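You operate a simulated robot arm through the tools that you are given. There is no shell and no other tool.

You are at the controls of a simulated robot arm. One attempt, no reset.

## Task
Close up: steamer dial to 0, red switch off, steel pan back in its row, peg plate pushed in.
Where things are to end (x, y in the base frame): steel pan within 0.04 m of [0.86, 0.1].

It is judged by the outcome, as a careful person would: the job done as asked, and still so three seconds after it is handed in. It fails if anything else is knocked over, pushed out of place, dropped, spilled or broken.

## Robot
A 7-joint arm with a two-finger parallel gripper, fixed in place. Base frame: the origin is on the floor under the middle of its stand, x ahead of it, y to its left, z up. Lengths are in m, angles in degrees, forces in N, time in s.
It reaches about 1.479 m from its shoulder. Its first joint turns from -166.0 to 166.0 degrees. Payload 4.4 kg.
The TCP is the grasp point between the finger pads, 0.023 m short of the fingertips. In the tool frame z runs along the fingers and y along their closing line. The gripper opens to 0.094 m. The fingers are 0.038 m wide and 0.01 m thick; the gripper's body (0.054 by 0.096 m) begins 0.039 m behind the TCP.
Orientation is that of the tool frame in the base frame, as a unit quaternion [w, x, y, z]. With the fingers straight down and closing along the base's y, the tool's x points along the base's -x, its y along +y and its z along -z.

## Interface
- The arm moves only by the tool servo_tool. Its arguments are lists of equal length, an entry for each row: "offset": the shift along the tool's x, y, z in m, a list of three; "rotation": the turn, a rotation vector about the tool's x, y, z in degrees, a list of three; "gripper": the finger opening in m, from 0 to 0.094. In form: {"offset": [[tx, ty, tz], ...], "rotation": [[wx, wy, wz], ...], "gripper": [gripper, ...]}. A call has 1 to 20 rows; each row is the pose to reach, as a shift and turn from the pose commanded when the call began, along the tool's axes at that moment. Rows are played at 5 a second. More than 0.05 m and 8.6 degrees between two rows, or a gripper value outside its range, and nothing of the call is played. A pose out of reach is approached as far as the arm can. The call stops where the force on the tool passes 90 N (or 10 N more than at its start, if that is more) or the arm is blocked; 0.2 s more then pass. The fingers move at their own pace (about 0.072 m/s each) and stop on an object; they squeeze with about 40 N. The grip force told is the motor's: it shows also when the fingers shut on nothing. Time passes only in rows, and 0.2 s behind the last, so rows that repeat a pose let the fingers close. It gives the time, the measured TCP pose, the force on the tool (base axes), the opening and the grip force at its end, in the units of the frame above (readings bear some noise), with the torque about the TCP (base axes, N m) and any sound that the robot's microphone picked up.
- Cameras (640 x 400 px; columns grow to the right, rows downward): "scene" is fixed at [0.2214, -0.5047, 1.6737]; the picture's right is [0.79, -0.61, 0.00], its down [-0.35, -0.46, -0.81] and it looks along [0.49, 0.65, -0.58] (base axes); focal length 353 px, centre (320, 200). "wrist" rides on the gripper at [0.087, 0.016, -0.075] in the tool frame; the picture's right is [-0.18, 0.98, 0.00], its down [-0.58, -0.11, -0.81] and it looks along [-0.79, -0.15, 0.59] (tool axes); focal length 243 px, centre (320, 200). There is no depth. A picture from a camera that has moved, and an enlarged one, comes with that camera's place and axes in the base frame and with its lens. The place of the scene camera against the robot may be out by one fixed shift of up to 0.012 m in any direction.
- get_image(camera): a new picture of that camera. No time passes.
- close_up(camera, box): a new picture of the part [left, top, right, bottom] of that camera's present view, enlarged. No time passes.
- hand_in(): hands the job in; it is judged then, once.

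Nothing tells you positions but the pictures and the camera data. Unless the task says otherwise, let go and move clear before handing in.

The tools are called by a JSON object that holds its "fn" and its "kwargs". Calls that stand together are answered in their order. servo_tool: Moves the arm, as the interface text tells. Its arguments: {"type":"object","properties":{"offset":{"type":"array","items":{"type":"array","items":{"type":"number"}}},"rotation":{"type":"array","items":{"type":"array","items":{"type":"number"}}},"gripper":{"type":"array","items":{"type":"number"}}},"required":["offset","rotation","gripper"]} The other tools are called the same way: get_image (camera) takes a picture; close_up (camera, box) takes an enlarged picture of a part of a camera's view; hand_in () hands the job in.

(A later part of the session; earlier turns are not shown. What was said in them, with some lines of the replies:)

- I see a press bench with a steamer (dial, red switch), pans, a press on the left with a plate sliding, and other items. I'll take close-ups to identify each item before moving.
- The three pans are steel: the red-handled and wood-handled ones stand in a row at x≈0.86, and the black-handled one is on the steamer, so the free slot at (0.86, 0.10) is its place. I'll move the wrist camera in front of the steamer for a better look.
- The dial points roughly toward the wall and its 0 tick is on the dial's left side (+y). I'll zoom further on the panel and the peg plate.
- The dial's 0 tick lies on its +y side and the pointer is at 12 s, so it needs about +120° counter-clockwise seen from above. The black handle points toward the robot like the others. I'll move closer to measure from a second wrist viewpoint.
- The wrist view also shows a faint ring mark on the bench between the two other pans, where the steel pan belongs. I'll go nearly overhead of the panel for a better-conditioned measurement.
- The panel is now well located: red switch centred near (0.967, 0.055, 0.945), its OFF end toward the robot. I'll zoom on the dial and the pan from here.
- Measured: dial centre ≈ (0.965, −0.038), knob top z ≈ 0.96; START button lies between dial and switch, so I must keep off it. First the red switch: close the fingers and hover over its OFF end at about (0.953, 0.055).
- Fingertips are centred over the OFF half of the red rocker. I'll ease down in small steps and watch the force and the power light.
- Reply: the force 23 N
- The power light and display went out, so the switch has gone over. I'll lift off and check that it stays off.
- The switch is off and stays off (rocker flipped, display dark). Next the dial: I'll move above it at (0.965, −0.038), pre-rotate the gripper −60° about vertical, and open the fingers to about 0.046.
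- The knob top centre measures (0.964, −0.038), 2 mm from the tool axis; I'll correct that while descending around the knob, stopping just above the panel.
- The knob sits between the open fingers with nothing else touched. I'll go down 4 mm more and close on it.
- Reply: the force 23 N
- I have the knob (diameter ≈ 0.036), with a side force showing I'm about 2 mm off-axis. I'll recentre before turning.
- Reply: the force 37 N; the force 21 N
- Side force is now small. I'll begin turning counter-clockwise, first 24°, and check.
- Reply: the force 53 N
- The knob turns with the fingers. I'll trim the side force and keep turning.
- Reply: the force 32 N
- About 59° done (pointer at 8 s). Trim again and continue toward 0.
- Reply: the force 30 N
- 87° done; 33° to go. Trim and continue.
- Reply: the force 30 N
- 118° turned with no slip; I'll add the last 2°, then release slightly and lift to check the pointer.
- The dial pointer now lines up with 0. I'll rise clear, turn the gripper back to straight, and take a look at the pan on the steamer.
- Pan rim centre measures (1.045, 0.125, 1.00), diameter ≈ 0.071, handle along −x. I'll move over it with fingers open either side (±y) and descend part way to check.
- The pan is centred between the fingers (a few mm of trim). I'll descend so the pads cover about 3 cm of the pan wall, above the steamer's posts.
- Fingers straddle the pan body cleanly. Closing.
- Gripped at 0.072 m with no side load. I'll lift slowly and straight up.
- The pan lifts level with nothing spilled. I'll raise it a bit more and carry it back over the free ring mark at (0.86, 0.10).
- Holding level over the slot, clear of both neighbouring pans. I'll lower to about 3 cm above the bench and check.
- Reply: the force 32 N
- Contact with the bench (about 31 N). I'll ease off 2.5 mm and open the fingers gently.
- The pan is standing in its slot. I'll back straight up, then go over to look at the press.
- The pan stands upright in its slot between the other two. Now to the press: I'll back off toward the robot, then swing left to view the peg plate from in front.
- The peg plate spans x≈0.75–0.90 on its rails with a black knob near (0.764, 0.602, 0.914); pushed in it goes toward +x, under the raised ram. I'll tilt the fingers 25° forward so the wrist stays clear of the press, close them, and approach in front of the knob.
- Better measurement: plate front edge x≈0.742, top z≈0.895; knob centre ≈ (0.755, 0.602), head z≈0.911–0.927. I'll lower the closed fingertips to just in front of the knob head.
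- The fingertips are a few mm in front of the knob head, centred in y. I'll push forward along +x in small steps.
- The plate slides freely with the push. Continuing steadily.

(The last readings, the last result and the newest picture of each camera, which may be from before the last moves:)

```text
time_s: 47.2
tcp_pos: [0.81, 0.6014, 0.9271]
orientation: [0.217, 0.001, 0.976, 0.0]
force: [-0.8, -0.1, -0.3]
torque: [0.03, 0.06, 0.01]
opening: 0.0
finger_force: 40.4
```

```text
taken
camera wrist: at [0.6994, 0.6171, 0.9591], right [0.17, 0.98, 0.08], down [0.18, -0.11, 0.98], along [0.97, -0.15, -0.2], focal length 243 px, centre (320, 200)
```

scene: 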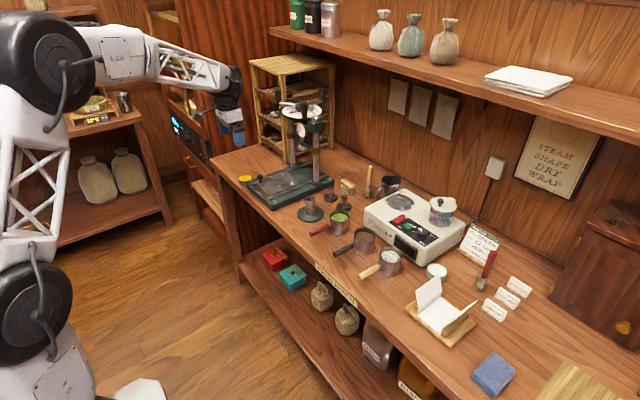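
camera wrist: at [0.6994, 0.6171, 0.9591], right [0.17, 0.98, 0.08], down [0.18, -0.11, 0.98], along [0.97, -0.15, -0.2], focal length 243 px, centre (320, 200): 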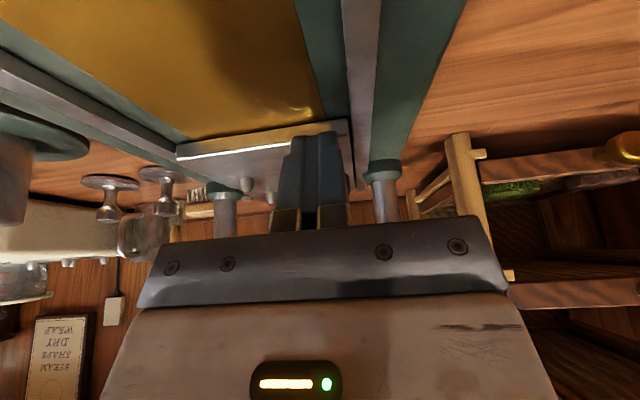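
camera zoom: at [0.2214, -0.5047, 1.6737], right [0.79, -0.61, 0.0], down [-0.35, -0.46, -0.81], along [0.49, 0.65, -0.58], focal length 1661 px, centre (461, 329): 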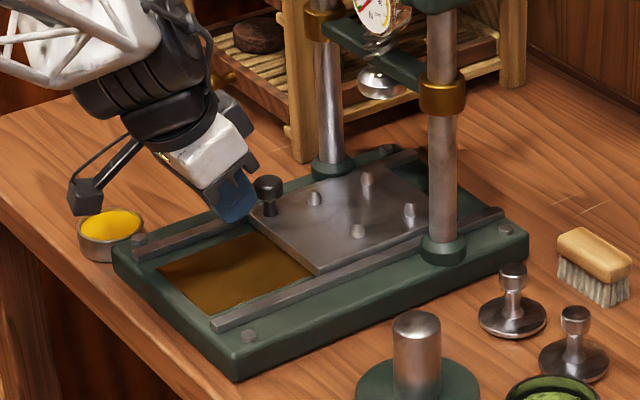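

{"fn": "servo_tool", "kwargs": {"offset": [[-0.0036, 0.0, 0.0017], [-0.0072, 0.0, 0.0034], [-0.0109, 0.0, 0.0051], [-0.0145, 0.0, 0.0068], [-0.0181, 0.0, 0.0085]], "rotation": [[0, 0, 0], [0, 0, 0], [0, 0, 0], [0, 0, 0], [0, 0, 0]], "gripper": [0.0, 0.0, 0.0, 0.0, 0.0]}}

{"fn": "close_up", "kwargs": {"camera": "scene", "box": [230, 130, 350, 215]}}

```text
time_s: 48.4
tcp_pos: [0.8304, 0.6004, 0.9275]
orientation: [0.218, 0.001, 0.976, 0.0]
force: [0.1, 0.0, 0.2]
torque: [-0.06, -0.01, 0.03]
opening: 0.0
finger_force: 40.0
```

```text
4.71 times, centred on (290, 172) of scene
camera zoom: at [0.2214, -0.5047, 1.6737], right [0.79, -0.61, 0.0], down [-0.35, -0.46, -0.81], along [0.49, 0.65, -0.58], focal length 1661 px, centre (461, 329)
```

zoom: 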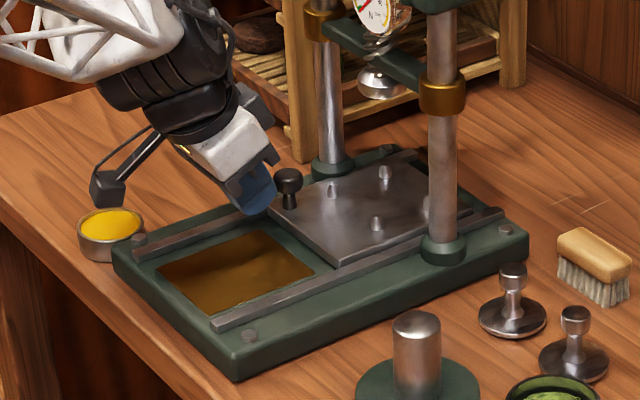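

{"fn": "servo_tool", "kwargs": {"offset": [[-0.0027, 0.0, 0.0013], [-0.0054, 0.0, 0.0025], [-0.0082, 0.0, 0.0038], [-0.0109, 0.0, 0.0051], [-0.0136, 0.0, 0.0063]], "rotation": [[0, 0, 0], [0, 0, 0], [0, 0, 0], [0, 0, 0], [0, 0, 0]], "gripper": [0.0, 0.0, 0.0, 0.0, 0.0]}}

{"fn": "close_up", "kwargs": {"camera": "scene", "box": [230, 130, 350, 215]}}

{"fn": "get_image", "kwargs": {"camera": "wrist"}}

```text
time_s: 49.5
tcp_pos: [0.8386, 0.6037, 0.9227]
orientation: [0.214, 0.0, 0.977, -0.003]
force: [-15.0, 2.3, -0.6]
torque: [-0.04, 0.15, 0.05]
opening: 0.0002
finger_force: 40.3
stopped in row 5: the force on the tool passed its limit at 103 N (the readings are from after the stop); the commanded pose is now the measured one
```

```text
4.71 times, centred on (290, 172) of scene
camera zoom: at [0.2214, -0.5047, 1.6737], right [0.79, -0.61, 0.0], down [-0.35, -0.46, -0.81], along [0.49, 0.65, -0.58], focal length 1661 px, centre (461, 329)
```

zoom: 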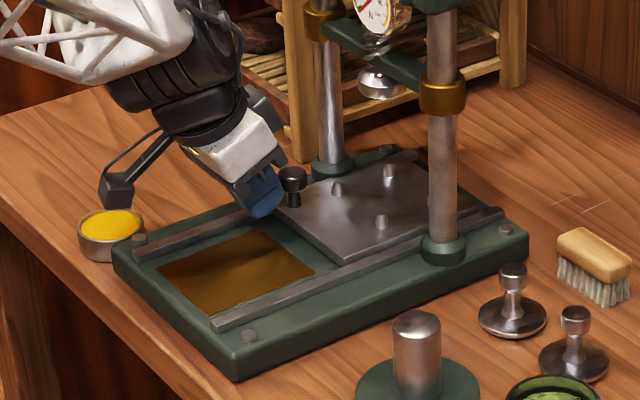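

```text
taken
camera wrist: at [0.7275, 0.6177, 0.9545], right [0.17, 0.98, 0.07], down [0.19, -0.1, 0.98], along [0.97, -0.15, -0.21], focal length 243 px, centre (320, 200)
```

wrist: 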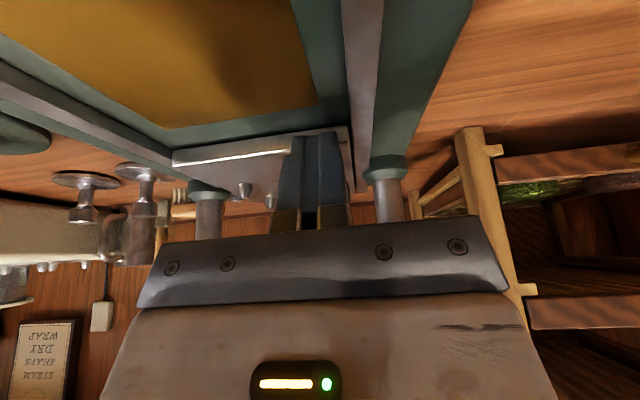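

The plate came up against its end stop after about 12 cm of travel, and the press base hasn't shifted. I'll retreat straight back, then up, and check that the plate stays in.

{"fn": "servo_tool", "kwargs": {"offset": [[0.0045, 0, -0.0021], [0.0181, 0, -0.0085], [0.0387, 0, -0.0235], [0.0553, 0, -0.0589], [0.0631, 0, -0.1012], [0.0755, 0, -0.1456], [0.0767, 0, -0.1903]], "rotation": [[0, 0, 0], [0, 0, 0], [0, 0, 0], [0, 0, 0], [0, 0, 0], [0, 0, 0], [0, 0, 0]], "gripper": [0.0, 0.0, 0.0, 0.0, 0.0, 0.0, 0.0]}}

{"fn": "get_image", "kwargs": {"camera": "scene"}}

{"fn": "close_up", "kwargs": {"camera": "scene", "box": [230, 90, 350, 215]}}

{"fn": "get_image", "kwargs": {"camera": "wrist"}}

```text
time_s: 51.1
tcp_pos: [0.6896, 0.6022, 1.063]
orientation: [0.212, -0.002, 0.977, -0.002]
force: [0.2, -1.0, -1.5]
torque: [0.04, -0.04, -0.02]
opening: 0.0
finger_force: 40.1
```

```text
taken
```

scene: 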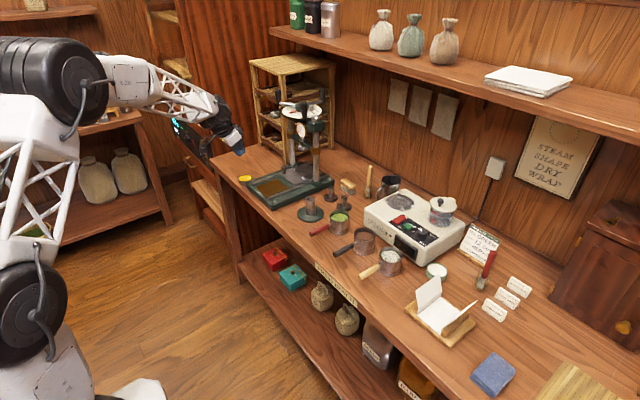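

```text
3.20 times, centred on (290, 152) of scene
camera zoom: at [0.2214, -0.5047, 1.6737], right [0.79, -0.61, 0.0], down [-0.35, -0.46, -0.81], along [0.49, 0.65, -0.58], focal length 1129 px, centre (416, 352)
```

zoom: 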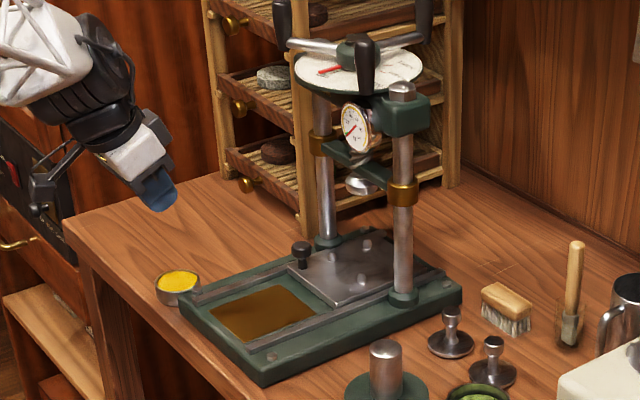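

```text
taken
camera wrist: at [0.5784, 0.6187, 1.0953], right [0.17, 0.98, 0.07], down [0.19, -0.1, 0.98], along [0.97, -0.15, -0.21], focal length 243 px, centre (320, 200)
```

wrist: 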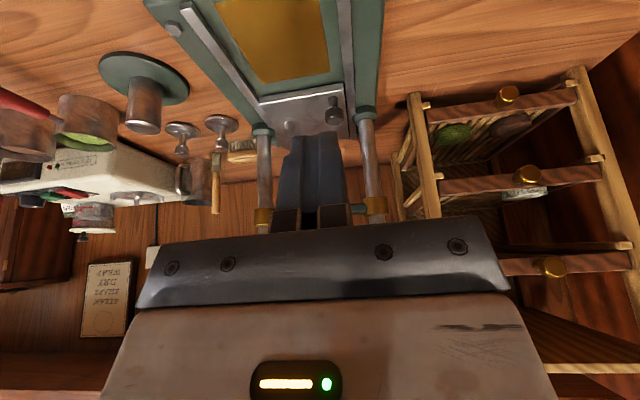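

The plate is fully in and stays there. Final checks of the dial, switch and pan with the scene unobstructed.

{"fn": "close_up", "kwargs": {"camera": "scene", "box": [395, 200, 451, 245]}}

{"fn": "close_up", "kwargs": {"camera": "scene", "box": [415, 212, 447, 240]}}

{"fn": "close_up", "kwargs": {"camera": "scene", "box": [320, 180, 440, 280]}}

{"fn": "close_up", "kwargs": {"camera": "scene", "box": [400, 220, 560, 360]}}

```text
8.89 times, centred on (423, 222) of scene
camera zoom: at [0.2214, -0.5047, 1.6737], right [0.79, -0.61, 0.0], down [-0.35, -0.46, -0.81], along [0.49, 0.65, -0.58], focal length 3137 px, centre (-596, 0)
```

zoom: 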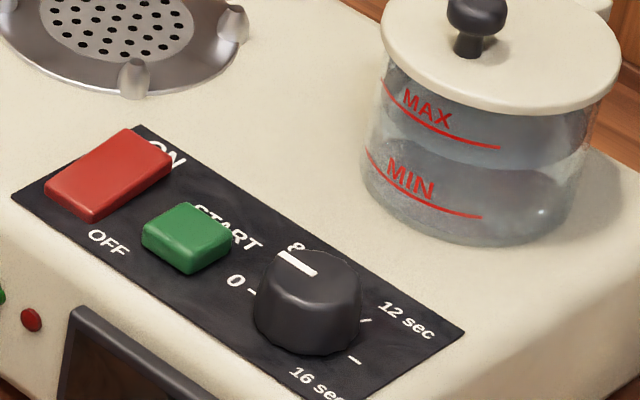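

```text
14.29 times, centred on (431, 226) of scene
camera zoom: at [0.2214, -0.5047, 1.6737], right [0.79, -0.61, 0.0], down [-0.35, -0.46, -0.81], along [0.49, 0.65, -0.58], focal length 5042 px, centre (-1266, -171)
```

zoom: 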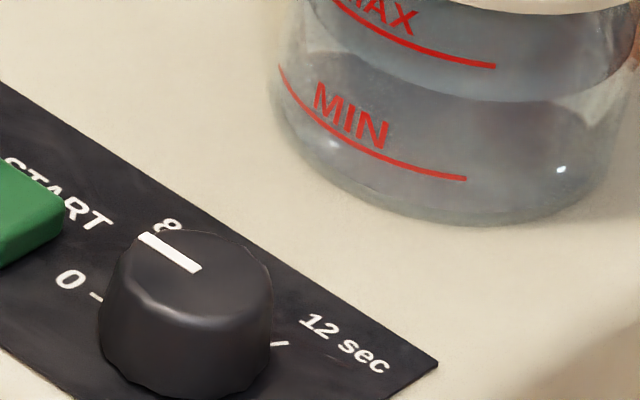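

```text
4.00 times, centred on (380, 230) of scene
camera zoom: at [0.2214, -0.5047, 1.6737], right [0.79, -0.61, 0.0], down [-0.35, -0.46, -0.81], along [0.49, 0.65, -0.58], focal length 1412 px, centre (80, 80)
```

zoom: 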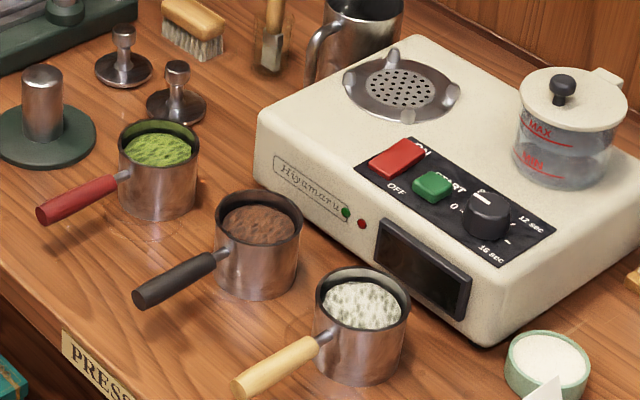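

```text
2.86 times, centred on (480, 290) of scene
camera zoom: at [0.2214, -0.5047, 1.6737], right [0.79, -0.61, 0.0], down [-0.35, -0.46, -0.81], along [0.49, 0.65, -0.58], focal length 1008 px, centre (-137, -57)
```

zoom: 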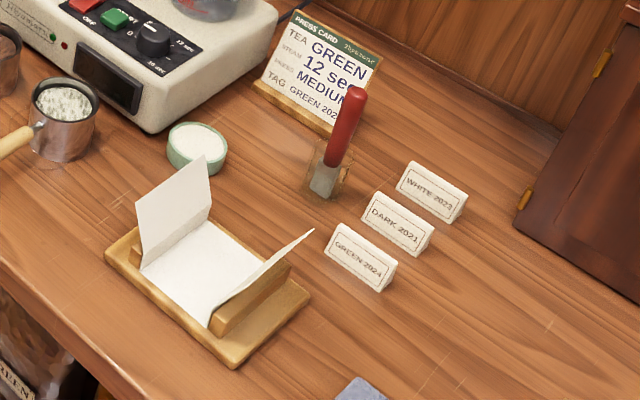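

All four items check out. The dial points at 0, and the red switch is off with the display dark. The steel pan stands upright at about (0.86, 0.10), and the peg plate is in against its stop. Nothing else has moved and the arm is clear, so I'm handing in.

{"fn": "hand_in", "kwargs": {}}

```text
The job is handed in.
```

The job is handed in. All four items looked right in the last pictures, and nothing else appeared moved or spilled.

- **Steamer dial:** turned from 12 sec to 0. The pointer lines up with the 0 tick to within about 2–3 degrees, as measured from the pictures.
- **Red switch:** off. The power light and display went dark and stayed that way.
- **Steel pan:** I took this to be the black-handled pan that was on the steamer. It now stands upright with its tea at about (0.86, 0.10), on the free ring mark between the other two pans.
- **Peg plate:** pushed in about 12 cm until it hit its stop, where the force briefly reached 103 N. The press did not shift, and the plate stayed in after I backed off.
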